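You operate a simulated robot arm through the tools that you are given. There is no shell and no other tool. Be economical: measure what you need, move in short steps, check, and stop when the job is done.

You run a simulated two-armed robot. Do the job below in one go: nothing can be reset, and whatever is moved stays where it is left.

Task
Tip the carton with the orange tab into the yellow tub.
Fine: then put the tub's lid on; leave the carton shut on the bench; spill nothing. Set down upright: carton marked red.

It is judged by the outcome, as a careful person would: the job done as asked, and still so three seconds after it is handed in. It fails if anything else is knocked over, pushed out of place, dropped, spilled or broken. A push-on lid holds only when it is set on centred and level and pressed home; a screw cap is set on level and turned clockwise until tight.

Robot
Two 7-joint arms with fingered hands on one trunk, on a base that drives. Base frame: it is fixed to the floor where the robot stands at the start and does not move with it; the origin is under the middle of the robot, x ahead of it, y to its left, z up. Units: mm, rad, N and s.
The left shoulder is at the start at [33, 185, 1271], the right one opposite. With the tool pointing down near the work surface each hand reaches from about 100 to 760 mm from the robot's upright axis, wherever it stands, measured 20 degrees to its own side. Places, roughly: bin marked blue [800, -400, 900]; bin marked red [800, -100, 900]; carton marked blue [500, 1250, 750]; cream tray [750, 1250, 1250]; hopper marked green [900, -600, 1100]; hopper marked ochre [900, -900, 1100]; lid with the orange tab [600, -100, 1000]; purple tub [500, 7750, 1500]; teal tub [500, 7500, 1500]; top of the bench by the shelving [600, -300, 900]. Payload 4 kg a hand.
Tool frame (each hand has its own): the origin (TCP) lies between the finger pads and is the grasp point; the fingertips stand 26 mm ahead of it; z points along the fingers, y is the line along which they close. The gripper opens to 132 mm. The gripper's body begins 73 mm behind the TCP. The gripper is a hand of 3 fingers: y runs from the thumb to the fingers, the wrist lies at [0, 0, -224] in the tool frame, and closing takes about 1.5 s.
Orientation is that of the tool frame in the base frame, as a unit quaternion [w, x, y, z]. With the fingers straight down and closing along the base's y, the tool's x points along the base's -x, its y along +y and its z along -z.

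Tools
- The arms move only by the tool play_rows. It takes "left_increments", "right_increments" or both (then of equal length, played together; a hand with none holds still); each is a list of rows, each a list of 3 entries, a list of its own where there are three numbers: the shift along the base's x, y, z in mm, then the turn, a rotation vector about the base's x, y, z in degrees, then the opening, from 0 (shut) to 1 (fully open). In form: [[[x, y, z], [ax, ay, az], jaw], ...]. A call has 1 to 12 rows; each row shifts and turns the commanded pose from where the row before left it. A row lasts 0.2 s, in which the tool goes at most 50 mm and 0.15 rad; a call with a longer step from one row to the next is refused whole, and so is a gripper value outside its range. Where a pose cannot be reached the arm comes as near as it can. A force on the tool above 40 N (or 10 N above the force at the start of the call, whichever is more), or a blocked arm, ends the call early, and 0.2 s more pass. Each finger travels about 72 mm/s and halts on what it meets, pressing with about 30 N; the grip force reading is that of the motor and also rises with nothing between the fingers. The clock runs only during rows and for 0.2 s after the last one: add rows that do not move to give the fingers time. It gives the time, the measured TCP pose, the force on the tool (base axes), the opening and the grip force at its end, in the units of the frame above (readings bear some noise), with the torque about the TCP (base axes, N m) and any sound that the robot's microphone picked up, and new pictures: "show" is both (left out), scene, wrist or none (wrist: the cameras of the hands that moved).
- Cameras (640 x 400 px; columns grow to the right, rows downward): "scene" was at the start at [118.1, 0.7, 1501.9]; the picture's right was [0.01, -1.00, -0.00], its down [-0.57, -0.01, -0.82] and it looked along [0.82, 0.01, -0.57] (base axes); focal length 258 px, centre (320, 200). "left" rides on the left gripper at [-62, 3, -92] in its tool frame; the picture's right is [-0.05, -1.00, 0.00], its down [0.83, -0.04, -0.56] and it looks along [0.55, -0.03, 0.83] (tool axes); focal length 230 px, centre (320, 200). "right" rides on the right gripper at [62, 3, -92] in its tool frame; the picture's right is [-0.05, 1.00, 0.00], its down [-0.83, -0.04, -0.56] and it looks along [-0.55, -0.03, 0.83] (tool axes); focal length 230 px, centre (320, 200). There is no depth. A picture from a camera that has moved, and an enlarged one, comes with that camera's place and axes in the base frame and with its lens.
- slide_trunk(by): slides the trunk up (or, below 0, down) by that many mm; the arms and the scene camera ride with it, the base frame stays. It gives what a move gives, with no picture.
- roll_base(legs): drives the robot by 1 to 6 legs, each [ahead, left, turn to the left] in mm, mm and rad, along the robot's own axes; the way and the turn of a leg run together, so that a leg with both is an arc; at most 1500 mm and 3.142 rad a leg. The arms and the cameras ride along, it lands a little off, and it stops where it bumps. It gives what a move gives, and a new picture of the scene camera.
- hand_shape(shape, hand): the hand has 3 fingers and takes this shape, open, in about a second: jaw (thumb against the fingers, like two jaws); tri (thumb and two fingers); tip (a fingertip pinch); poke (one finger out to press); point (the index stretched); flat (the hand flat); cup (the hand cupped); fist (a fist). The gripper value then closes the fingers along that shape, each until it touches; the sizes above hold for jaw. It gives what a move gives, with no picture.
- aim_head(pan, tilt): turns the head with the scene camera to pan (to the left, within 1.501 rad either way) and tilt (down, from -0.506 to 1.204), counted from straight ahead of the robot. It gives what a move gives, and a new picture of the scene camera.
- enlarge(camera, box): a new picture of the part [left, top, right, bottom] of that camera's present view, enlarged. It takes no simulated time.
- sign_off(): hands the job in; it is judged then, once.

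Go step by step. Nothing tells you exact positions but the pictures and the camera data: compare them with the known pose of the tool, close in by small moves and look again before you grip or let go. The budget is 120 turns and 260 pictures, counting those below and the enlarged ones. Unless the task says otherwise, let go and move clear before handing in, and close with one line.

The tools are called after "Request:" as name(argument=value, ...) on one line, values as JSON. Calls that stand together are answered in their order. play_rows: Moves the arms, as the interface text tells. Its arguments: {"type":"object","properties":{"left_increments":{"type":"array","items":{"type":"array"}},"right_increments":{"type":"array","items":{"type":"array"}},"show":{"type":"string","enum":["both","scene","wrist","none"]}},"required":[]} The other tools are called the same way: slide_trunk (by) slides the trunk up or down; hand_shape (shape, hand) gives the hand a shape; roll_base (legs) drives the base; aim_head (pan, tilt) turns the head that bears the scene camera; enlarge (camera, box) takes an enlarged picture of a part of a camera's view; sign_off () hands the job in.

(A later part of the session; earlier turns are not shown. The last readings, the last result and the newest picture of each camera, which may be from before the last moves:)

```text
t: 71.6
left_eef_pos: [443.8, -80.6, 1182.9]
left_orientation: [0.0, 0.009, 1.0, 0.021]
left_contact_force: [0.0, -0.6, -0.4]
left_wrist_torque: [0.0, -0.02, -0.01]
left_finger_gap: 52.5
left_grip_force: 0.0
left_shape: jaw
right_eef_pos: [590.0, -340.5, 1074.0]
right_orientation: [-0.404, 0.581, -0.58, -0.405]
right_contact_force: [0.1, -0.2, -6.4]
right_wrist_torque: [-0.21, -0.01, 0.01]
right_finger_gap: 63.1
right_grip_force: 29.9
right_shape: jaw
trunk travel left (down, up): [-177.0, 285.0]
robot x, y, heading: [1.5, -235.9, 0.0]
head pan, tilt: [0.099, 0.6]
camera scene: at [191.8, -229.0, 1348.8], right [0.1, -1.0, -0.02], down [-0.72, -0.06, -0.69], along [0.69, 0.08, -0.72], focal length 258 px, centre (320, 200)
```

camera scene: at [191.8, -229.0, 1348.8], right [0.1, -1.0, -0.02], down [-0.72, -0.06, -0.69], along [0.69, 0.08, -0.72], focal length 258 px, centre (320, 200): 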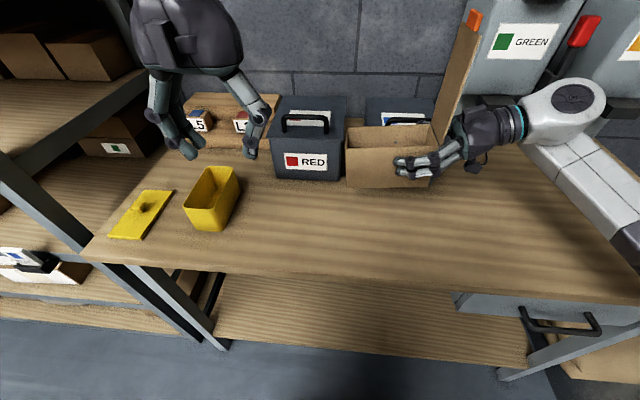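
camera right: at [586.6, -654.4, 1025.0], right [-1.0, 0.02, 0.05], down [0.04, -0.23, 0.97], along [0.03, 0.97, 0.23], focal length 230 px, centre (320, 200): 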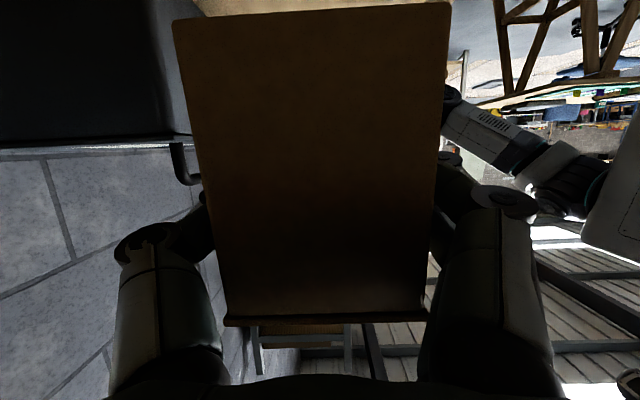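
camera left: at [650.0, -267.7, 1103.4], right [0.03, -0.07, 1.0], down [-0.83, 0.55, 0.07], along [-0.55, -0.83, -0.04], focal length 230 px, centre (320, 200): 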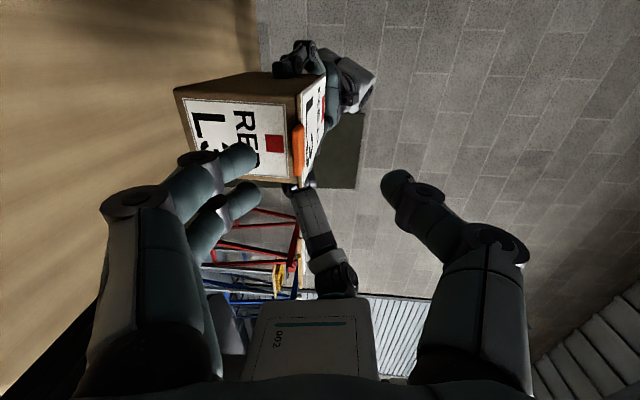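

The lid is steady under driving. I'll measure the tub precisely from here.

Request:
enlarge(camera="scene", box=[100, 150, 260, 250])

```text
4.00 times, centred on (180, 200) of scene
camera zoom: at [191.8, -229.0, 1348.8], right [0.1, -1.0, -0.02], down [-0.72, -0.06, -0.69], along [0.69, 0.08, -0.72], focal length 1031 px, centre (880, 200)
```

zoom: 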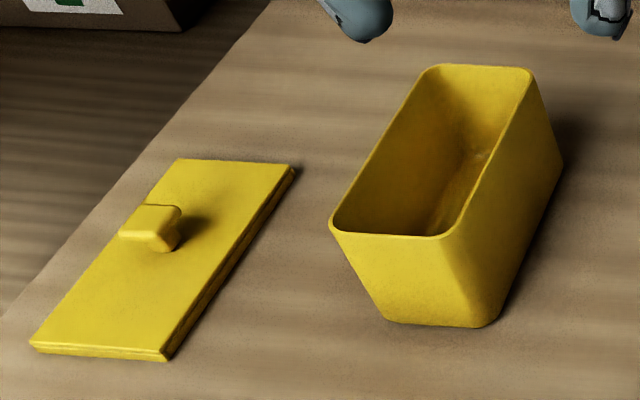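

Tub rim: x 517–646, y 30–95, z≈965, centre (582, 62). I drive further left and turn 20° left for a comfortable pouring posture.

Request:
roll_base(legs=[[0, 100, 0], [0, 0, 0.35]])

```text
t: 73.8
left_eef_pos: [366.2, 157.4, 1182.6]
left_orientation: [-0.004, -0.161, 0.987, 0.02]
left_contact_force: [-0.2, 1.4, 0.6]
left_wrist_torque: [-0.03, 0.01, -0.01]
left_finger_gap: 52.6
left_grip_force: 0.0
left_shape: jaw
right_eef_pos: [589.6, -39.5, 1073.4]
right_orientation: [-0.329, 0.67, -0.473, -0.467]
right_contact_force: [0.3, -0.1, -6.5]
right_wrist_torque: [-0.21, -0.09, 0.02]
right_finger_gap: 63.2
right_grip_force: 30.2
right_shape: jaw
trunk travel left (down, up): [-177.0, 285.0]
robot x, y, heading: [1.5, -135.7, 0.34]
head pan, tilt: [0.099, 0.6]
camera scene: at [177.8, -66.6, 1348.8], right [0.42, -0.91, -0.02], down [-0.66, -0.29, -0.69], along [0.62, 0.31, -0.72], focal length 258 px, centre (320, 200)
```

scene: 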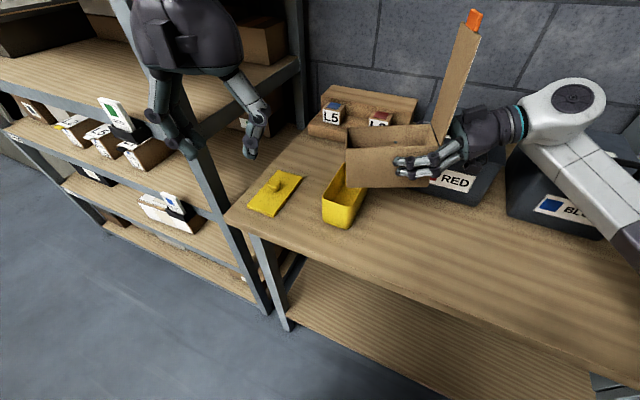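

Carton is near the tub with its lid still open. I turn it 30° clockwise and back off a little so its lip lines up with the tub.

Request:
play_rows(right_increments=[[[-5, -7, 2], [0, 0, -5], 0.3], [[-5, -7, 2], [0, 0, -5], 0.3], [[-5, -7, 2], [0, 0, -5], 0.3], [[-5, -7, 2], [0, 0, -5], 0.3], [[-4, -4, 2], [0, 0, -5], 0.3], [[-3, -3, 2], [0, 0, -5], 0.3]], show="none")

Request:
aim_head(pan=-0.1, tilt=0.6)

```text
t: 75.2
left_eef_pos: [365.8, 156.7, 1183.7]
left_orientation: [-0.003, -0.161, 0.987, 0.021]
left_contact_force: [0.6, 0.2, 0.2]
left_wrist_torque: [-0.01, -0.02, -0.02]
left_finger_gap: 52.4
left_grip_force: 0.0
left_shape: jaw
right_eef_pos: [562.9, -76.2, 1086.2]
right_orientation: [0.438, -0.526, 0.631, 0.366]
right_contact_force: [-0.2, -0.6, -6.4]
right_wrist_torque: [-0.14, 0.04, 0.0]
right_finger_gap: 63.2
right_grip_force: 29.8
right_shape: jaw
trunk travel left (down, up): [-177.0, 285.0]
robot x, y, heading: [-1.8, -139.3, 0.342]
head pan, tilt: [0.099, 0.6]
```

```text
t: 75.9
left_eef_pos: [365.6, 156.4, 1183.0]
left_orientation: [-0.004, -0.161, 0.987, 0.021]
left_contact_force: [0.2, 0.2, -0.5]
left_wrist_torque: [-0.05, -0.01, -0.01]
left_finger_gap: 52.6
left_grip_force: 0.1
left_shape: jaw
right_eef_pos: [564.7, -74.4, 1086.2]
right_orientation: [0.439, -0.525, 0.631, 0.366]
right_contact_force: [-0.1, 0.6, -6.8]
right_wrist_torque: [-0.22, 0.04, -0.02]
right_finger_gap: 63.1
right_grip_force: 30.2
right_shape: jaw
trunk travel left (down, up): [-177.0, 285.0]
robot x, y, heading: [0.1, -141.7, 0.337]
head pan, tilt: [-0.099, 0.6]
camera scene: at [183.8, -83.4, 1348.8], right [0.24, -0.97, 0.02], down [-0.7, -0.19, -0.69], along [0.67, 0.15, -0.72], focal length 258 px, centre (320, 200)
```

scene: 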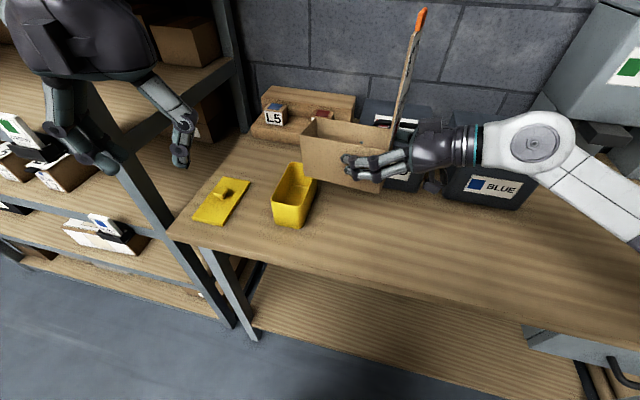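

Aligned. I start tipping: first to ~40°, lip coming just over the tub's near rim.

Request:
play_rows(right_increments=[[[0, 3.5, -4.5], [-4.92, 0.87, 0], 0.3], [[0, 3.5, -4.5], [-4.92, 0.87, 0], 0.3], [[0, 3.5, -4.5], [-4.92, 0.87, 0], 0.3], [[0, 3.5, -4.5], [-4.92, 0.87, 0], 0.3], [[0, 3.5, -4.5], [-4.92, 0.87, 0], 0.3], [[0, 3.5, -4.5], [-4.92, 0.87, 0], 0.3]], show="scene")

Request:
enlarge(camera="scene", box=[220, 80, 460, 240])

```text
t: 77.3
left_eef_pos: [365.0, 158.1, 1182.0]
left_orientation: [-0.005, -0.161, 0.987, 0.02]
left_contact_force: [1.2, 0.1, 0.5]
left_wrist_torque: [-0.01, 0.01, -0.05]
left_finger_gap: 52.7
left_grip_force: 0.0
left_shape: jaw
right_eef_pos: [564.7, -54.7, 1058.4]
right_orientation: [0.261, -0.603, 0.723, 0.215]
right_contact_force: [-0.3, 1.1, -5.2]
right_wrist_torque: [-0.06, 0.04, 0.01]
right_finger_gap: 63.2
right_grip_force: 30.1
right_shape: jaw
trunk travel left (down, up): [-177.0, 285.0]
robot x, y, heading: [1.8, -139.2, 0.34]
head pan, tilt: [-0.099, 0.6]
camera scene: at [183.9, -82.7, 1348.7], right [0.24, -0.97, 0.02], down [-0.7, -0.19, -0.69], along [0.67, 0.15, -0.72], focal length 258 px, centre (320, 200)
```

scene: 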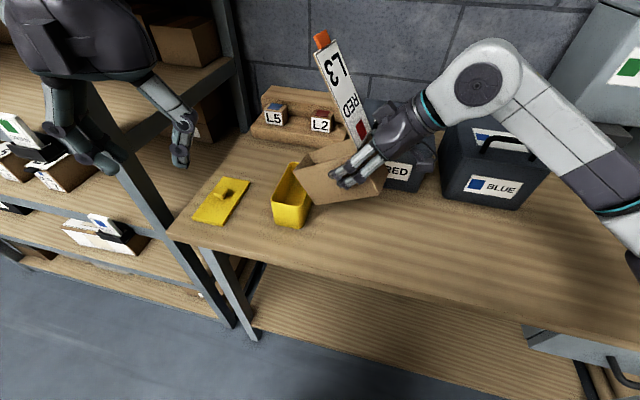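

```text
2.50 times, centred on (340, 160) of scene
camera zoom: at [183.9, -82.7, 1348.7], right [0.24, -0.97, 0.02], down [-0.7, -0.19, -0.69], along [0.67, 0.15, -0.72], focal length 644 px, centre (270, 300)
```

zoom: 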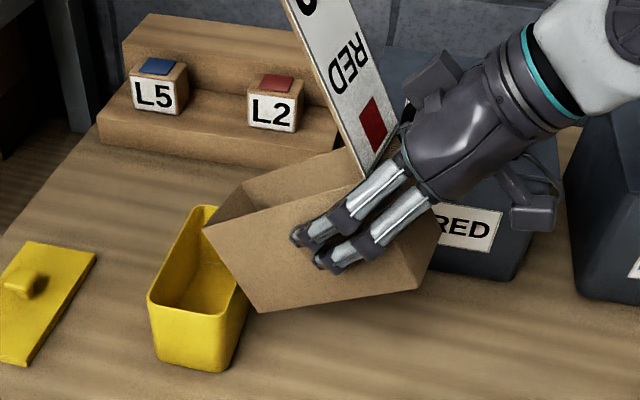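

The lid's hinge friction holds it. Continue to ~60° with the lip kept above the tub.

Request:
play_rows(right_increments=[[[0, 2.5, -4], [-4.92, 0.87, 0], 0.3], [[0, 2.5, -4], [-4.92, 0.87, 0], 0.3], [[0.8, 3.8, 3.6], [-3.94, 0.7, 0], 0.3], [[0.8, 3.8, 3.6], [-3.94, 0.7, 0], 0.3], [[0.8, 3.8, 3.6], [-3.94, 0.7, 0], 0.3], [[0.8, 3.8, 3.6], [-3.94, 0.7, 0], 0.3], [[0.8, 3.8, 3.6], [-3.94, 0.7, 0], 0.3]], show="none")

Request:
enlarge(camera="scene", box=[220, 80, 460, 240])

```text
t: 78.9
left_eef_pos: [365.5, 157.6, 1182.5]
left_orientation: [-0.004, -0.161, 0.987, 0.02]
left_contact_force: [1.2, 0.5, 0.4]
left_wrist_torque: [0.03, 0.01, 0.04]
left_finger_gap: 52.6
left_grip_force: 0.0
left_shape: jaw
right_eef_pos: [568.0, -29.2, 1069.4]
right_orientation: [0.065, -0.639, 0.765, 0.051]
right_contact_force: [0.3, 0.9, -6.3]
right_wrist_torque: [0.03, 0.02, -0.01]
right_finger_gap: 63.3
right_grip_force: 30.4
right_shape: jaw
trunk travel left (down, up): [-177.0, 285.0]
robot x, y, heading: [-1.9, -138.2, 0.342]
head pan, tilt: [-0.099, 0.6]
```

```text
2.50 times, centred on (340, 160) of scene
camera zoom: at [183.7, -82.7, 1348.8], right [0.24, -0.97, 0.02], down [-0.7, -0.19, -0.69], along [0.67, 0.15, -0.72], focal length 644 px, centre (270, 300)
```

zoom: 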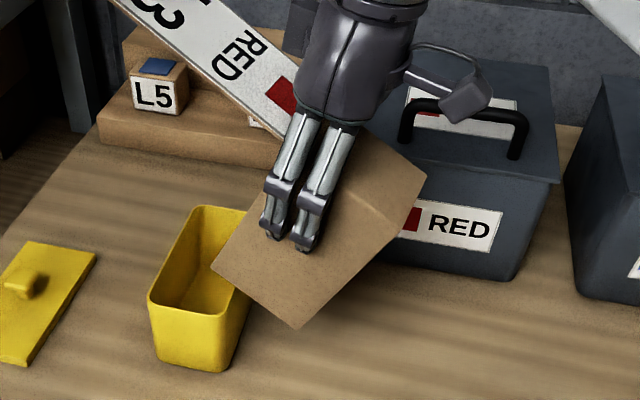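

Lip is over the tub (y≈47), nothing out yet. Next ~15° in small steps.

Request:
play_rows(right_increments=[[[1, 5.5, 3.7], [-3.7, 0.65, 0], 0.3], [[1, 5.5, 3.7], [-3.7, 0.65, 0], 0.3], [[1, 5.5, 3.7], [-3.7, 0.65, 0], 0.3], [[1, 5.5, 3.7], [-3.7, 0.65, 0], 0.3], [[0, 0, 0], [0, 0, 0], 0.3]], show="none")

Request:
enlarge(camera="scene", box=[220, 80, 460, 240])

```text
t: 80.1
left_eef_pos: [365.5, 156.7, 1183.1]
left_orientation: [-0.004, -0.16, 0.987, 0.021]
left_contact_force: [0.2, 0.1, -0.5]
left_wrist_torque: [-0.04, -0.02, -0.01]
left_finger_gap: 52.4
left_grip_force: 0.1
left_shape: jaw
right_eef_pos: [572.8, -9.3, 1083.3]
right_orientation: [-0.034, -0.641, 0.766, -0.031]
right_contact_force: [-0.4, -0.3, -3.5]
right_wrist_torque: [0.03, -0.01, 0.0]
right_finger_gap: 63.0
right_grip_force: 30.4
right_shape: jaw
trunk travel left (down, up): [-177.0, 285.0]
robot x, y, heading: [-2.0, -141.8, 0.335]
head pan, tilt: [-0.099, 0.6]
```

```text
2.50 times, centred on (340, 160) of scene
camera zoom: at [183.9, -84.2, 1348.8], right [0.24, -0.97, 0.02], down [-0.7, -0.19, -0.69], along [0.67, 0.15, -0.72], focal length 644 px, centre (270, 300)
```

zoom: 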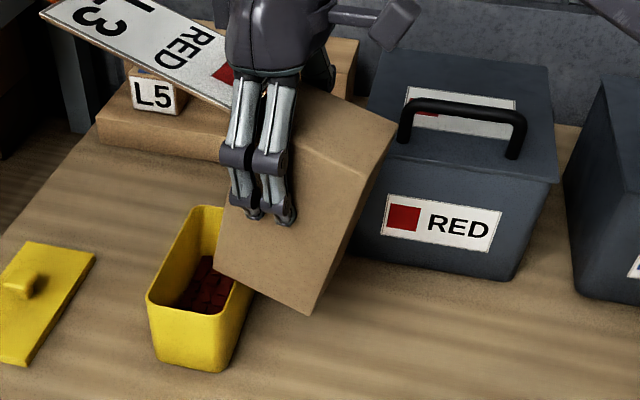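

The blocks pour neatly into the tub. I continue slowly to ~110°.

Request:
play_rows(right_increments=[[[1, 6.3, 2], [-3.7, 0.65, 0], 0.3], [[1, 6.3, 2], [-3.7, 0.65, 0], 0.3], [[1, 6.3, 2], [-3.7, 0.65, 0], 0.3], [[1, 6.3, 2], [-3.7, 0.65, 0], 0.3], [[1.4, 7.6, 0.6], [-3.94, 0.7, 0], 0.3], [[1.4, 7.6, 0.6], [-3.94, 0.7, 0], 0.3], [[1.4, 7.6, 0.6], [-3.94, 0.7, 0], 0.3], [[1.4, 7.6, 0.6], [-3.94, 0.7, 0], 0.3], [[1.4, 7.6, 0.6], [-3.94, 0.7, 0], 0.3], [[0, 0, 0], [0, 0, 0], 0.3]], show="none")

Request:
enlarge(camera="scene", box=[200, 80, 440, 240])

```text
t: 82.3
left_eef_pos: [364.9, 157.2, 1182.7]
left_orientation: [-0.004, -0.161, 0.987, 0.02]
left_contact_force: [-0.5, -0.4, -0.2]
left_wrist_torque: [0.06, -0.05, -0.03]
left_finger_gap: 52.7
left_grip_force: 0.0
left_shape: jaw
right_eef_pos: [553.1, 14.2, 1066.8]
right_orientation: [-0.26, -0.604, 0.72, -0.223]
right_contact_force: [0.3, 0.7, -0.6]
right_wrist_torque: [-0.02, 0.0, 0.01]
right_finger_gap: 63.0
right_grip_force: 29.9
right_shape: jaw
right hand out of reach, approached as far as the arm can: row 7, 8, 9
trunk travel left (down, up): [-177.0, 285.0]
robot x, y, heading: [-3.0, -139.3, 0.338]
head pan, tilt: [-0.099, 0.6]
```

```text
2.50 times, centred on (320, 160) of scene
camera zoom: at [183.2, -83.5, 1348.9], right [0.24, -0.97, 0.02], down [-0.7, -0.19, -0.69], along [0.67, 0.15, -0.72], focal length 644 px, centre (320, 300)
```

zoom: 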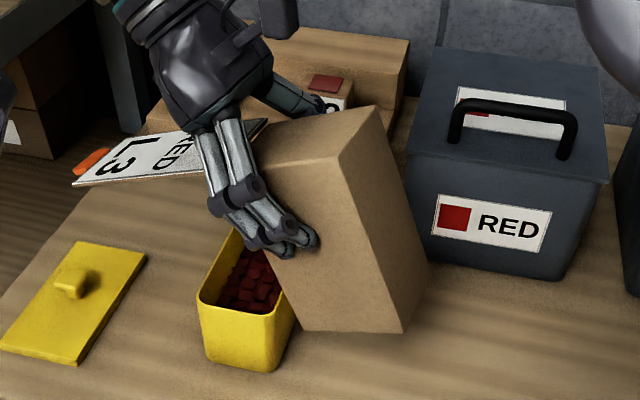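

The arm ran short and the lip drifted to the near side of the rim. I first raise it straight up without rotating, then check.

Request:
play_rows(right_increments=[[[0, 0, 8], [0, 0, 0], 0.3], [[0, 0, 8], [1, -0.2, 0], 0.3], [[0, 0, 8], [1, -0.2, 0], 0.3], [[0, 0, 8], [1, -0.2, 0], 0.3]], show="scene")

Request:
enlarge(camera="scene", box=[200, 80, 440, 240])

```text
t: 83.3
left_eef_pos: [365.1, 156.6, 1184.1]
left_orientation: [-0.003, -0.161, 0.987, 0.021]
left_contact_force: [0.6, -0.1, -0.2]
left_wrist_torque: [0.01, -0.02, -0.01]
left_finger_gap: 52.5
left_grip_force: 0.0
left_shape: jaw
right_eef_pos: [549.8, 11.2, 1096.4]
right_orientation: [-0.242, -0.609, 0.726, -0.208]
right_contact_force: [0.1, 0.7, -1.1]
right_wrist_torque: [0.01, -0.02, 0.01]
right_finger_gap: 63.2
right_grip_force: 30.1
right_shape: jaw
right hand out of reach, approached as far as the arm can: row 1
trunk travel left (down, up): [-177.0, 285.0]
robot x, y, heading: [-1.8, -141.4, 0.342]
head pan, tilt: [-0.099, 0.6]
camera scene: at [182.8, -83.7, 1349.0], right [0.24, -0.97, 0.02], down [-0.7, -0.19, -0.69], along [0.67, 0.15, -0.72], focal length 258 px, centre (320, 200)
```

scene: 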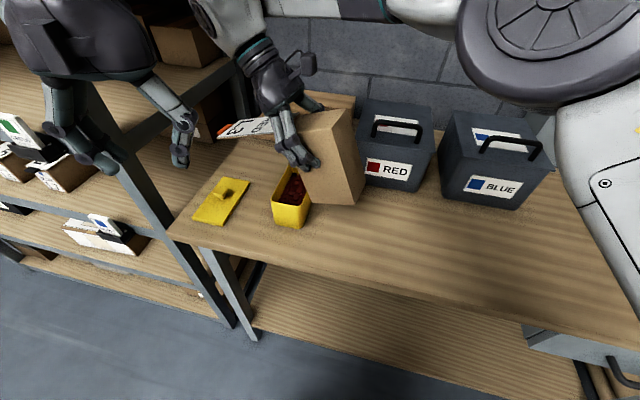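

```text
2.50 times, centred on (320, 160) of scene
camera zoom: at [182.8, -83.7, 1349.0], right [0.24, -0.97, 0.02], down [-0.7, -0.19, -0.69], along [0.67, 0.15, -0.72], focal length 644 px, centre (320, 300)
```

zoom: 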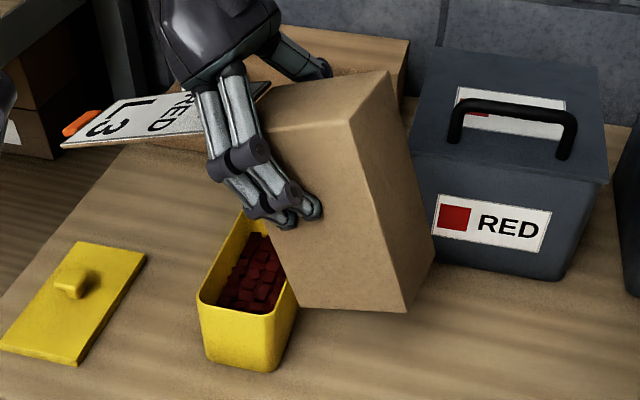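

Weight is down to ~1 N. I rotate back with the lip kept over the tub.

Request:
play_rows(right_increments=[[[4.3, 0, 0], [3.6, -0.64, 0], 0.3], [[4.3, 0, 0], [3.6, -0.64, 0], 0.3], [[4.3, 0, 0], [3.6, -0.64, 0], 0.3], [[4.3, 0, -1], [3.6, -0.64, 0], 0.3], [[4.3, 0, -1], [3.6, -0.64, 0], 0.3], [[4.3, 0, -2], [3.6, -0.64, 0], 0.3], [[-1.3, -7, -3.5], [4.9, -0.87, 0], 0.3], [[-1.3, -7, -3.5], [4.9, -0.87, 0], 0.3], [[-1.3, -7, -3.5], [4.9, -0.87, 0], 0.3], [[-1.3, -7, -3.5], [4.9, -0.87, 0], 0.3], [[-1.3, -7, -3.5], [4.9, -0.87, 0], 0.3], [[-1.3, -7, -3.5], [4.9, -0.87, 0], 0.3]], show="scene")

Request:
enlarge(camera="scene", box=[200, 80, 440, 240])

```text
t: 85.9
left_eef_pos: [366.0, 155.5, 1182.9]
left_orientation: [-0.003, -0.161, 0.987, 0.022]
left_contact_force: [0.3, 0.2, 0.7]
left_wrist_torque: [0.02, -0.01, 0.01]
left_finger_gap: 52.6
left_grip_force: 0.1
left_shape: jaw
right_eef_pos: [569.2, -30.7, 1071.2]
right_orientation: [0.1, -0.635, 0.762, 0.079]
right_contact_force: [0.4, 0.2, -1.0]
right_wrist_torque: [0.01, 0.0, 0.0]
right_finger_gap: 63.3
right_grip_force: 30.3
right_shape: jaw
trunk travel left (down, up): [-177.0, 285.0]
robot x, y, heading: [1.5, -137.1, 0.341]
head pan, tilt: [-0.099, 0.6]
camera scene: at [183.5, -84.8, 1348.9], right [0.24, -0.97, 0.02], down [-0.7, -0.19, -0.69], along [0.67, 0.15, -0.72], focal length 258 px, centre (320, 200)
```

scene: 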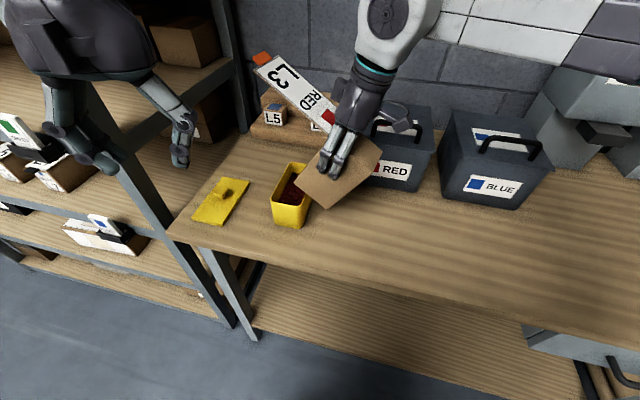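

```text
2.50 times, centred on (320, 160) of scene
camera zoom: at [183.5, -84.8, 1348.9], right [0.24, -0.97, 0.02], down [-0.7, -0.19, -0.69], along [0.67, 0.15, -0.72], focal length 644 px, centre (320, 300)
```

zoom: 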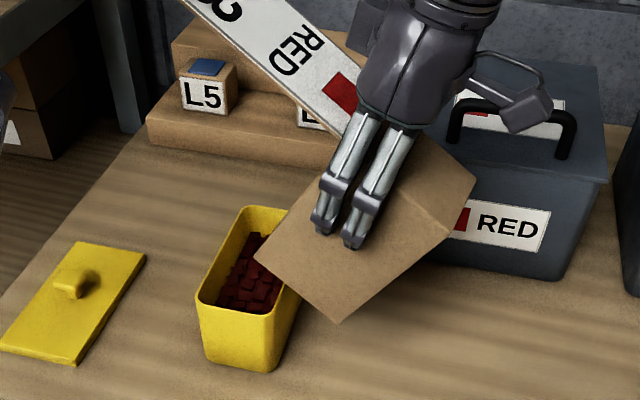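

No stray blocks on the bench so far. I bring the carton back to level to look inside.

Request:
play_rows(right_increments=[[[-0.5, -6, 0], [4.9, -0.87, 0], 0.3], [[-0.5, -6, 0], [4.9, -0.87, 0], 0.3], [[-0.5, -6, 0], [4.9, -0.87, 0], 0.3], [[-0.5, -6, 1], [4.9, -0.87, 0], 0.3], [[-0.5, -6, 2], [4.9, -0.87, 0], 0.3], [[-0.5, -6, 4], [4.9, -0.87, 0], 0.3], [[-0.5, -6, 5], [4.9, -0.87, 0], 0.3], [[-0.5, -6, 5], [4.9, -0.87, 0], 0.3], [[-0.5, -6, 5], [4.9, -0.87, 0], 0.3], [[-0.5, -6, 0], [4.9, -0.87, 0], 0.3], [[-0.5, -6, 0], [4.9, -0.87, 0], 0.3]], show="none")

Request:
enlarge(camera="scene", box=[220, 60, 460, 230])

```text
t: 88.3
left_eef_pos: [365.0, 156.1, 1183.3]
left_orientation: [-0.003, -0.16, 0.987, 0.021]
left_contact_force: [0.1, 0.1, -0.4]
left_wrist_torque: [0.02, -0.03, -0.01]
left_finger_gap: 52.3
left_grip_force: 0.1
left_shape: jaw
right_eef_pos: [562.5, -96.8, 1093.7]
right_orientation: [0.438, -0.525, 0.632, 0.363]
right_contact_force: [-0.1, -0.4, -0.7]
right_wrist_torque: [0.0, -0.01, 0.02]
right_finger_gap: 63.0
right_grip_force: 30.1
right_shape: jaw
trunk travel left (down, up): [-177.0, 285.0]
robot x, y, heading: [0.9, -135.3, 0.34]
head pan, tilt: [-0.099, 0.6]
```

```text
2.35 times, centred on (340, 145) of scene
camera zoom: at [183.0, -84.1, 1349.0], right [0.24, -0.97, 0.02], down [-0.7, -0.19, -0.69], along [0.67, 0.15, -0.72], focal length 607 px, centre (273, 329)
```

zoom: 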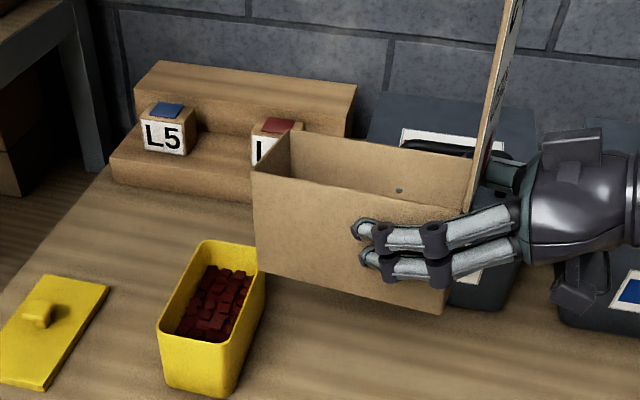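

The carton appears empty and the tub holds all the blocks. I turn back straight and drive right, away from the tub, to close the carton.

Request:
roll_base(legs=[[0, 0, -0.34], [0, -100, 0]])

Request:
aim_head(pan=0.1, tilt=0.6)

```text
t: 90.5
left_eef_pos: [441.9, -83.3, 1184.0]
left_orientation: [0.0, 0.006, 1.0, 0.021]
left_contact_force: [0.5, 0.1, 0.0]
left_wrist_torque: [0.0, -0.02, 0.0]
left_finger_gap: 52.6
left_grip_force: 0.1
left_shape: jaw
right_eef_pos: [545.9, -386.9, 1093.3]
right_orientation: [0.492, -0.412, 0.712, 0.285]
right_contact_force: [-0.9, 0.4, -0.3]
right_wrist_torque: [-0.03, 0.03, -0.01]
right_finger_gap: 63.3
right_grip_force: 30.4
right_shape: jaw
trunk travel left (down, up): [-177.0, 285.0]
robot x, y, heading: [-3.3, -237.4, 0.003]
head pan, tilt: [-0.099, 0.6]
camera scene: at [191.6, -249.6, 1348.9], right [-0.09, -1.0, 0.02], down [-0.72, 0.05, -0.69], along [0.69, -0.08, -0.72], focal length 258 px, centre (320, 200)
```

scene: 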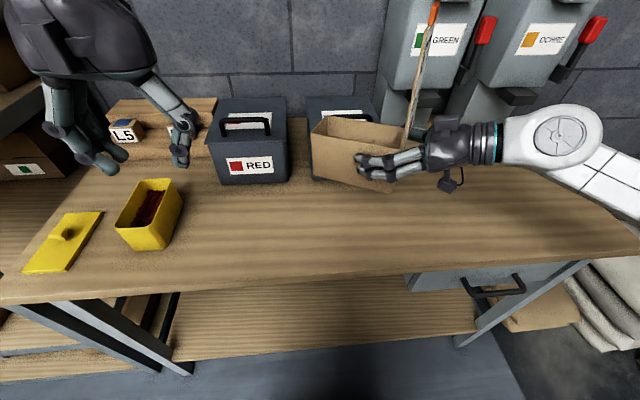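

```text
t: 91.3
left_eef_pos: [443.0, -82.4, 1182.2]
left_orientation: [0.001, 0.007, 1.0, 0.022]
left_contact_force: [-0.4, 0.4, -0.2]
left_wrist_torque: [-0.04, 0.03, -0.05]
left_finger_gap: 52.6
left_grip_force: 0.1
left_shape: jaw
right_eef_pos: [545.0, -386.0, 1093.8]
right_orientation: [0.492, -0.412, 0.712, 0.285]
right_contact_force: [0.2, -0.9, -0.4]
right_wrist_torque: [-0.02, -0.02, 0.0]
right_finger_gap: 62.9
right_grip_force: 29.9
right_shape: jaw
trunk travel left (down, up): [-177.0, 285.0]
robot x, y, heading: [1.4, -240.7, 0.002]
head pan, tilt: [0.099, 0.6]
camera scene: at [191.6, -231.6, 1348.9], right [0.1, -0.99, -0.02], down [-0.72, -0.06, -0.69], along [0.69, 0.08, -0.72], focal length 258 px, centre (320, 200)
```

scene: 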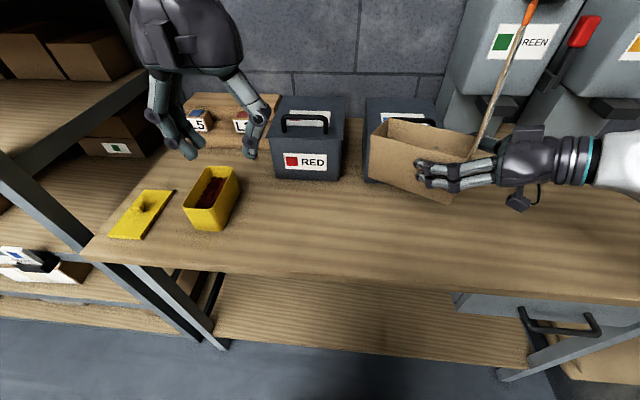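

I turn the carton back square and lower it near the bench.

Request:
play_rows(right_increments=[[[4.4, 4.5, -11.5], [0, 0, 3], 0.3], [[4.4, 4.5, -11.5], [0, 0, 3], 0.3], [[4.4, 4.5, -11.5], [0, 0, 3], 0.3], [[4.4, 4.5, -11.5], [0, 0, 3], 0.3], [[4.4, 4.5, -11.5], [0, 0, 3], 0.3], [[4.4, 4.5, -11.5], [0, 0, 3], 0.3], [[4.4, 4.5, -11.5], [0, 0, 3], 0.3], [[4.4, 4.5, -11.5], [0, 0, 3], 0.3], [[4.4, 4.5, -11.5], [0, 0, 3], 0.3], [[4.4, 4.5, -11.5], [0, 0, 3], 0.3]], show="none")

Request:
enlarge(camera="scene", box=[300, 40, 560, 230])

```text
t: 93.5
left_eef_pos: [442.8, -82.1, 1182.6]
left_orientation: [0.0, 0.007, 1.0, 0.021]
left_contact_force: [-0.4, -0.4, -0.4]
left_wrist_torque: [0.02, 0.03, 0.01]
left_finger_gap: 52.3
left_grip_force: 0.1
left_shape: jaw
right_eef_pos: [590.3, -339.9, 977.8]
right_orientation: [-0.401, 0.583, -0.581, -0.402]
right_contact_force: [-0.3, -0.1, -0.8]
right_wrist_torque: [-0.01, -0.01, -0.03]
right_finger_gap: 63.2
right_grip_force: 30.4
right_shape: jaw
trunk travel left (down, up): [-177.0, 285.0]
robot x, y, heading: [-4.9, -238.9, 0.003]
head pan, tilt: [0.099, 0.6]
```

```text
2.11 times, centred on (430, 135) of scene
camera zoom: at [192.2, -231.1, 1348.8], right [0.1, -0.99, -0.02], down [-0.72, -0.06, -0.69], along [0.69, 0.08, -0.72], focal length 543 px, centre (88, 337)
```

zoom: 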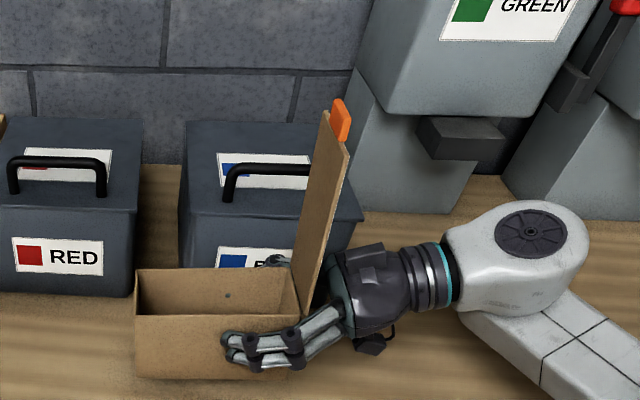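

I set the carton down on the bench while keeping hold of it.

Request:
play_rows(right_increments=[[[0, 0, -8], [0, 0, 0], 0.3], [[0, 0, -8], [0, 0, 0], 0.3], [[0, 0, -8], [0, 0, 0], 0.3], [[0, 0, -6], [0, 0, 0], 0.3], [[0, 0, -4], [0, 0, 0], 0.3], [[0, 0, -2], [0, 0, 0], 0.3], [[0, 0, 0], [0, 0, 0], 0.3]], left_increments=[[[0, -20, 15], [0, 0, 0], 0.4], [[10, -40, 10], [0, 0, 0], 0.4], [[20, -40, 10], [0, 0, 0], 0.4], [[20, -40, 5], [0, 0, 0], 0.4], [[20, -40, 0], [0, 0, 0], 0.4], [[20, -30, 0], [0, 0, 0], 0.4], [[20, -20, 0], [0, 0, 0], 0.4]], show="both")

```text
t: 95.1
left_eef_pos: [553.7, -313.8, 1223.4]
left_orientation: [0.0, 0.008, 1.0, 0.023]
left_contact_force: [0.2, 0.9, 0.1]
left_wrist_torque: [0.04, 0.01, -0.04]
left_finger_gap: 52.6
left_grip_force: 0.0
left_shape: jaw
right_eef_pos: [589.6, -341.5, 942.6]
right_orientation: [-0.401, 0.583, -0.58, -0.403]
right_contact_force: [0.4, -2.3, 4.5]
right_wrist_torque: [0.52, -0.21, -0.06]
right_finger_gap: 63.2
right_grip_force: 29.7
right_shape: jaw
trunk travel left (down, up): [-177.0, 285.0]
robot x, y, heading: [-0.7, -240.9, 0.0]
head pan, tilt: [0.099, 0.6]
camera scene: at [191.4, -232.8, 1349.0], right [0.1, -0.99, -0.02], down [-0.72, -0.06, -0.69], along [0.69, 0.09, -0.72], focal length 258 px, centre (320, 200)
camera right: at [587.9, -450.9, 917.9], right [-1.0, 0.02, 0.05], down [0.04, -0.23, 0.97], along [0.03, 0.97, 0.23], focal length 230 px, centre (320, 200)
camera left: at [614.6, -314.6, 1317.1], right [0.04, -1.0, -0.04], down [-0.83, -0.05, 0.55], along [-0.55, 0.01, -0.83], focal length 230 px, centre (320, 200)
```

scene: 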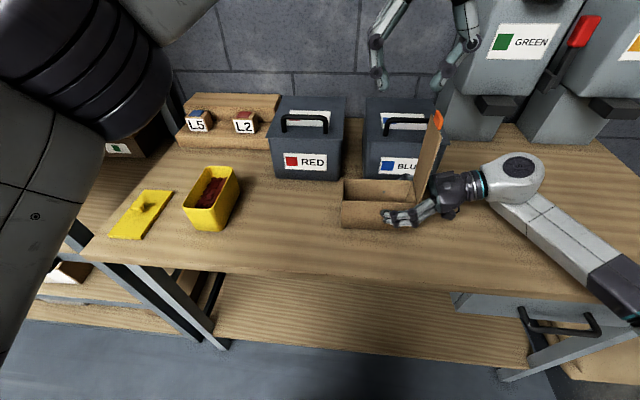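
right: 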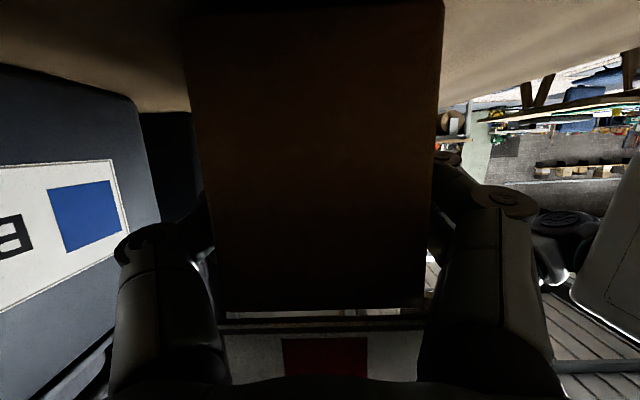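
left: 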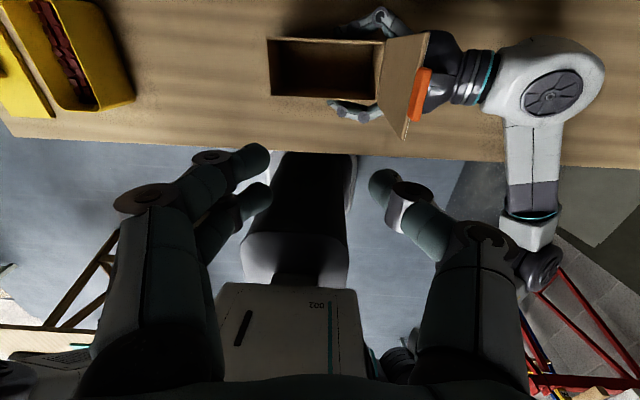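

From above I can look into the carton; let me zoom.

Request:
enlarge(camera="left", box=[240, 10, 460, 150])

Request:
enlarge(camera="scene", box=[330, 90, 490, 240])

```text
2.86 times, centred on (350, 80) of left
camera zoom: at [614.6, -314.6, 1317.1], right [0.04, -1.0, -0.04], down [-0.83, -0.05, 0.55], along [-0.55, 0.01, -0.83], focal length 657 px, centre (234, 543)
```

zoom: 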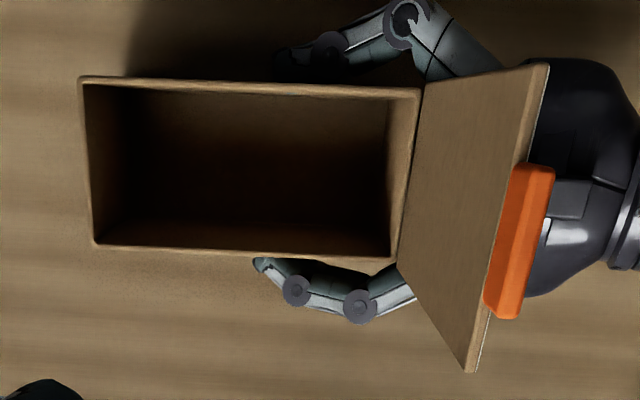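

```text
2.67 times, centred on (410, 165) of scene
camera zoom: at [191.4, -232.8, 1349.0], right [0.1, -0.99, -0.02], down [-0.72, -0.06, -0.69], along [0.69, 0.09, -0.72], focal length 687 px, centre (80, 293)
```

zoom: 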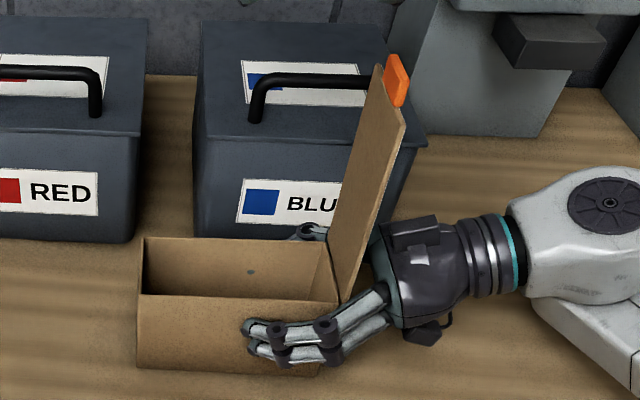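

The carton is empty. I straddle the standing lid with the left fingers from above so the thumb can push it forward from behind.

Request:
play_rows(left_increments=[[[12, -22, 0], [0, 0, 0], 0.5], [[12, -24, 0], [0, 0, 0], 0.5], [[12, -24, 0], [0, 0, 0], 0.5], [[0, 0, -15], [0, 0, 0], 0.5], [[0, 0, -20], [0, 0, 0], 0.5], [[0, 0, -20], [0, 0, 0], 0.5], [[0, 0, -20], [0, 0, 0], 0.5]], show="none")

Request:
enlarge(camera="scene", box=[330, 40, 530, 240])

```text
t: 96.7
left_eef_pos: [581.8, -375.7, 1143.3]
left_orientation: [0.001, 0.008, 1.0, 0.022]
left_contact_force: [-0.1, -0.5, 1.1]
left_wrist_torque: [-0.01, 0.0, -0.01]
left_finger_gap: 65.7
left_grip_force: 0.0
left_shape: jaw
left hand out of reach, approached as far as the arm can: row 3
right_eef_pos: [588.8, -340.5, 941.8]
right_orientation: [-0.401, 0.583, -0.581, -0.403]
right_contact_force: [-0.9, 0.0, 3.6]
right_wrist_torque: [0.47, -0.13, 0.03]
right_finger_gap: 63.0
right_grip_force: 29.8
right_shape: jaw
trunk travel left (down, up): [-177.0, 285.0]
robot x, y, heading: [-2.9, -242.5, 0.003]
head pan, tilt: [0.099, 0.6]
```

```text
2.00 times, centred on (430, 140) of scene
camera zoom: at [191.7, -231.6, 1348.9], right [0.1, -0.99, -0.02], down [-0.72, -0.06, -0.69], along [0.69, 0.08, -0.72], focal length 516 px, centre (100, 320)
```

zoom: 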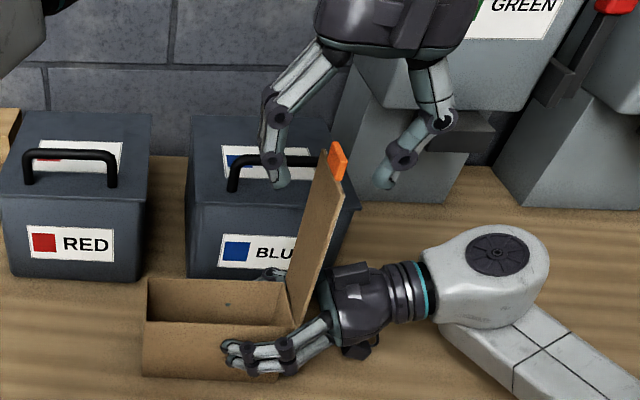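

The lid's tab is between thumb and fingers. I push it forward along the arc to ~45°.

Request:
play_rows(left_increments=[[[1, 17, 0], [0, 0, 0], 0.5], [[1, 17, -2], [0, 0, 0], 0.5], [[1, 17, -4], [0, 0, 0], 0.5], [[1, 17, -4], [0, 0, 0], 0.5], [[1, 17, -5], [0, 0, 0], 0.5], [[0, 8, -5], [0, 0, 0], 0.5], [[0, 8, -5], [0, 0, 0], 0.5], [[0, 8, -6], [0, 0, 0], 0.5], [[0, 7, -6], [0, 0, 0], 0.5]], show="none")

Request:
enlarge(camera="scene", box=[310, 60, 510, 240])

```text
t: 98.7
left_eef_pos: [586.9, -257.3, 1106.9]
left_orientation: [0.0, 0.006, 1.0, 0.021]
left_contact_force: [-0.5, -1.0, -0.3]
left_wrist_torque: [0.03, -0.01, 0.03]
left_finger_gap: 65.8
left_grip_force: 0.1
left_shape: jaw
right_eef_pos: [588.8, -340.9, 941.6]
right_orientation: [-0.401, 0.583, -0.58, -0.404]
right_contact_force: [0.2, 0.2, 1.4]
right_wrist_torque: [0.13, -0.06, -0.01]
right_finger_gap: 63.2
right_grip_force: 30.3
right_shape: jaw
trunk travel left (down, up): [-177.0, 285.0]
robot x, y, heading: [-3.3, -238.0, 0.001]
head pan, tilt: [0.099, 0.6]
```

```text
2.22 times, centred on (410, 150) of scene
camera zoom: at [191.5, -231.1, 1348.9], right [0.1, -0.99, -0.02], down [-0.72, -0.06, -0.69], along [0.69, 0.08, -0.72], focal length 573 px, centre (120, 311)
```

zoom: 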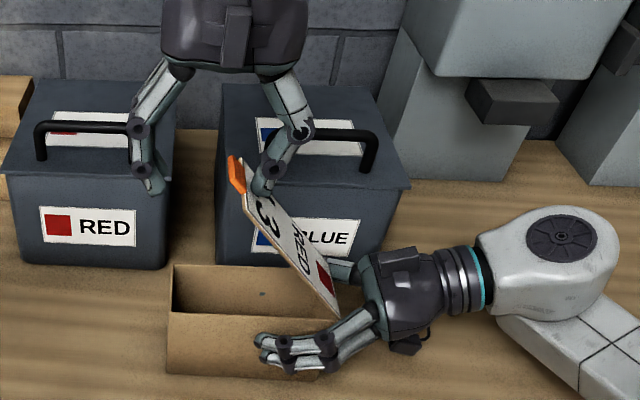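

The lid follows. I raise slightly, close the fingers, and will press it down with closed fingertips.

Request:
play_rows(left_increments=[[[0, 0, 15], [0, 0, 0], 0.5], [[0, 0, 15], [0, 0, 0], 0.3], [[0, -10, 5], [0, 0, 0], 0.1], [[0, -8, 0], [0, 0, 0], 0], [[0, -8, 0], [0, 0, 0], 0], [[0, 0, 0], [0, 0, 0], 0], [[0, 2, -10], [0, 0, 0], 0], [[0, 3, -10], [0, 0, 0], 0], [[0, 5, -12], [0, 0, 0], 0], [[0, 6, -12], [0, 0, 0], 0], [[0, 7, -12], [0, 0, 0], 0], [[0, 7, -12], [0, 0, 0], 0]], show="none")

Request:
enlarge(camera="scene", box=[310, 60, 510, 240])

```text
t: 101.3
left_eef_pos: [584.7, -253.2, 1073.7]
left_orientation: [-0.001, 0.007, 1.0, 0.021]
left_contact_force: [-0.3, -0.2, 0.2]
left_wrist_torque: [0.0, 0.0, -0.04]
left_finger_gap: 0.0
left_grip_force: 29.9
left_shape: jaw
right_eef_pos: [589.9, -341.1, 941.8]
right_orientation: [-0.401, 0.583, -0.58, -0.403]
right_contact_force: [-0.1, 0.2, 0.0]
right_wrist_torque: [0.11, -0.04, 0.01]
right_finger_gap: 62.9
right_grip_force: 29.9
right_shape: jaw
trunk travel left (down, up): [-177.0, 285.0]
robot x, y, heading: [-2.6, -239.0, 0.003]
head pan, tilt: [0.099, 0.6]
```

```text
2.22 times, centred on (410, 150) of scene
camera zoom: at [191.7, -231.0, 1348.9], right [0.1, -0.99, -0.02], down [-0.72, -0.06, -0.69], along [0.69, 0.08, -0.72], focal length 573 px, centre (120, 311)
```

zoom: 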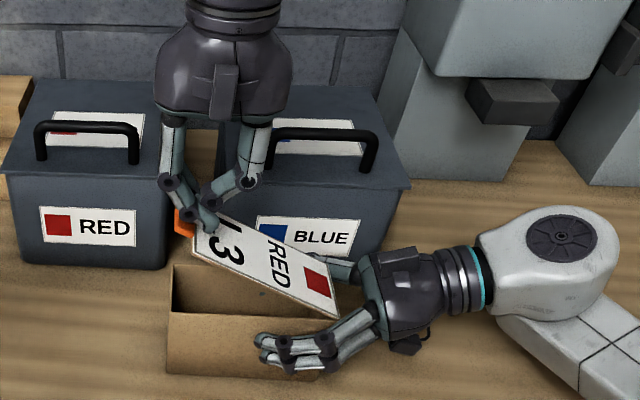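

Continue pressing the lid down to closed.

Request:
play_rows(left_increments=[[[0, 1, -12], [0, 0, 0], 0], [[0, 1, -12], [0, 0, 0], 0], [[0, 0, -12], [0, 0, 0], 0], [[0, 0, -12], [0, 0, 0], 0], [[0, 0, -10], [0, 0, 0], 0], [[0, 0, -6], [0, 0, 0], 0], [[0, 0, -4], [0, 0, 0], 0], [[0, 0, -3], [0, 0, 0], 0]], show="none")

Request:
enlarge(camera="scene", box=[310, 60, 510, 240])

```text
t: 103.1
left_eef_pos: [586.6, -250.5, 1002.7]
left_orientation: [0.0, 0.007, 1.0, 0.021]
left_contact_force: [-0.3, 0.0, 0.8]
left_wrist_torque: [-0.01, 0.01, 0.02]
left_finger_gap: 0.0
left_grip_force: 30.1
left_shape: jaw
right_eef_pos: [589.0, -340.8, 943.0]
right_orientation: [-0.401, 0.583, -0.58, -0.403]
right_contact_force: [0.0, 0.0, 1.0]
right_wrist_torque: [0.06, -0.07, 0.02]
right_finger_gap: 63.2
right_grip_force: 29.8
right_shape: jaw
trunk travel left (down, up): [-177.0, 285.0]
robot x, y, heading: [-2.1, -239.2, 0.006]
head pan, tilt: [0.099, 0.6]
```

```text
2.22 times, centred on (410, 150) of scene
camera zoom: at [191.6, -231.4, 1348.9], right [0.1, -0.99, -0.02], down [-0.72, -0.06, -0.69], along [0.69, 0.08, -0.72], focal length 573 px, centre (120, 311)
```

zoom: 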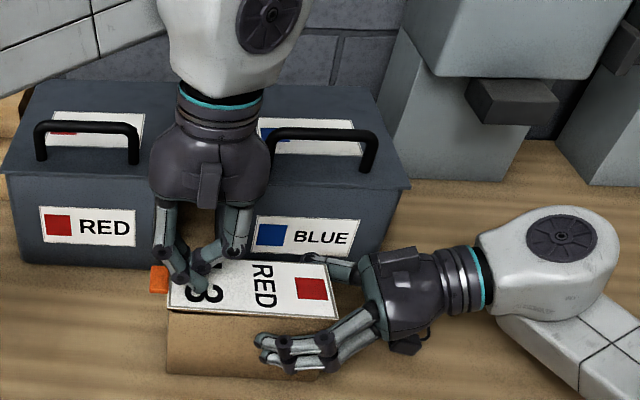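

Almost shut; press in 2 mm steps until it seats.

Request:
play_rows(left_increments=[[[0, 0, -2], [0, 0, 0], 0], [[0, 0, -2], [0, 0, 0], 0], [[0, 0, -2], [0, 0, 0], 0], [[0, 0, -2], [0, 0, 0], 0], [[0, 0, 0], [0, 0, 0], 0]], show="none")

Request:
enlarge(camera="scene", box=[340, 140, 480, 240])

```text
t: 104.3
left_eef_pos: [585.8, -252.5, 996.6]
left_orientation: [0.0, 0.007, 1.0, 0.021]
left_contact_force: [2.6, 2.6, 10.1]
left_wrist_torque: [-0.04, -0.1, 0.03]
left_finger_gap: 0.1
left_grip_force: 30.3
left_shape: jaw
right_eef_pos: [589.9, -342.0, 941.8]
right_orientation: [-0.4, 0.584, -0.581, -0.403]
right_contact_force: [-0.4, -2.2, -4.1]
right_wrist_torque: [0.09, -0.11, -0.02]
right_finger_gap: 62.8
right_grip_force: 30.2
right_shape: jaw
trunk travel left (down, up): [-177.0, 285.0]
robot x, y, heading: [-1.4, -243.0, 0.0]
head pan, tilt: [0.099, 0.6]
```

```text
4.00 times, centred on (410, 190) of scene
camera zoom: at [191.3, -231.3, 1349.1], right [0.1, -0.99, -0.02], down [-0.72, -0.06, -0.69], along [0.69, 0.08, -0.72], focal length 1031 px, centre (-40, 240)
```

zoom: 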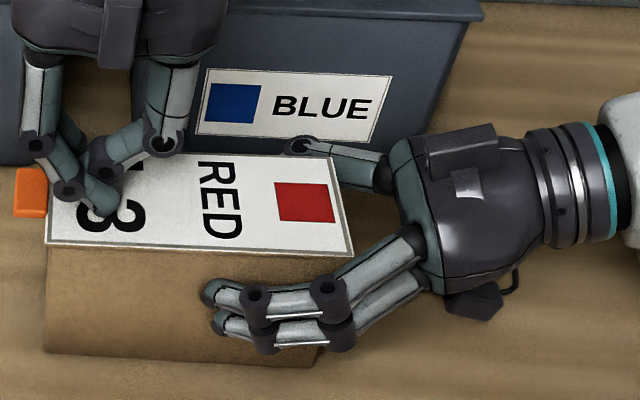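

Lid seated (10 N). I raise the left hand, then open the right hand and withdraw it straight back.

Request:
play_rows(left_increments=[[[0, 0, 10], [0, 0, 0], 0], [[0, 0, 20], [0, 0, 0], 0], [[0, 0, 30], [0, 0, 0], 0], [[0, 5, 30], [0, 0, 0], 0], [[0, 10, 30], [0, 0, 0], 0.1], [[0, 20, 30], [0, 0, 0], 0.2], [[0, 0, 0], [0, 0, 0], 0.3], [[0, 0, 0], [0, 0, 0], 0.3], [[0, 0, 0], [0, 0, 0], 0.3]], right_increments=[[[0, 0, 0], [0, 0, 0], 0.3], [[0, 0, 0], [0, 0, 0], 0.3], [[0, 0, 0], [0, 0, 0], 0.6], [[0, 0, 0], [0, 0, 0], 0.8], [[0, 0, 0], [0, 0, 0], 1], [[0, 0, 0], [0, 0, 0], 1], [[0, -15, 0], [0, 0, 0], 1], [[0, -20, 0], [0, 0, 0], 1], [[0, -20, 0], [0, 0, 0], 1]], show="scene")

Request:
enlarge(camera="scene", box=[330, 130, 510, 250])

```text
t: 106.3
left_eef_pos: [587.6, -218.6, 1145.1]
left_orientation: [0.0, 0.008, 1.0, 0.021]
left_contact_force: [-0.3, 0.0, -0.8]
left_wrist_torque: [0.0, 0.01, -0.02]
left_finger_gap: 39.2
left_grip_force: 0.1
left_shape: jaw
right_eef_pos: [590.7, -396.1, 942.6]
right_orientation: [-0.401, 0.583, -0.58, -0.403]
right_contact_force: [0.1, -0.3, -0.9]
right_wrist_torque: [0.02, 0.0, 0.01]
right_finger_gap: 132.0
right_grip_force: 0.1
right_shape: jaw
trunk travel left (down, up): [-177.0, 285.0]
robot x, y, heading: [-0.0, -241.6, 0.004]
head pan, tilt: [0.099, 0.6]
camera scene: at [191.5, -231.7, 1349.0], right [0.1, -0.99, -0.02], down [-0.72, -0.06, -0.69], along [0.69, 0.08, -0.72], focal length 258 px, centre (320, 200)
```

scene: 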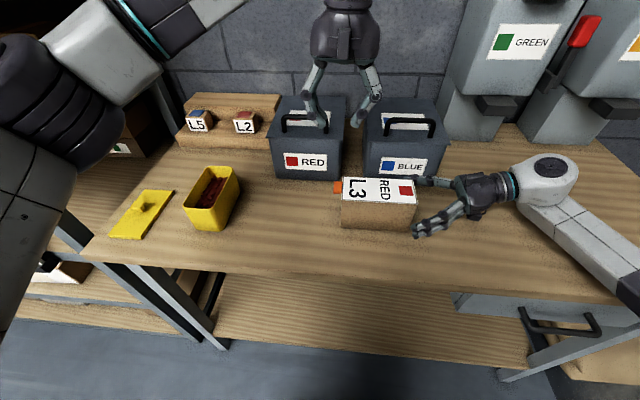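

```text
3.33 times, centred on (420, 190) of scene
camera zoom: at [191.5, -231.7, 1349.0], right [0.1, -0.99, -0.02], down [-0.72, -0.06, -0.69], along [0.69, 0.08, -0.72], focal length 859 px, centre (-13, 233)
```

zoom: 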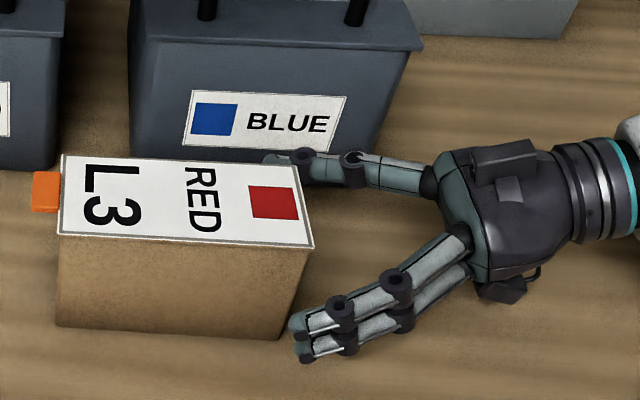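

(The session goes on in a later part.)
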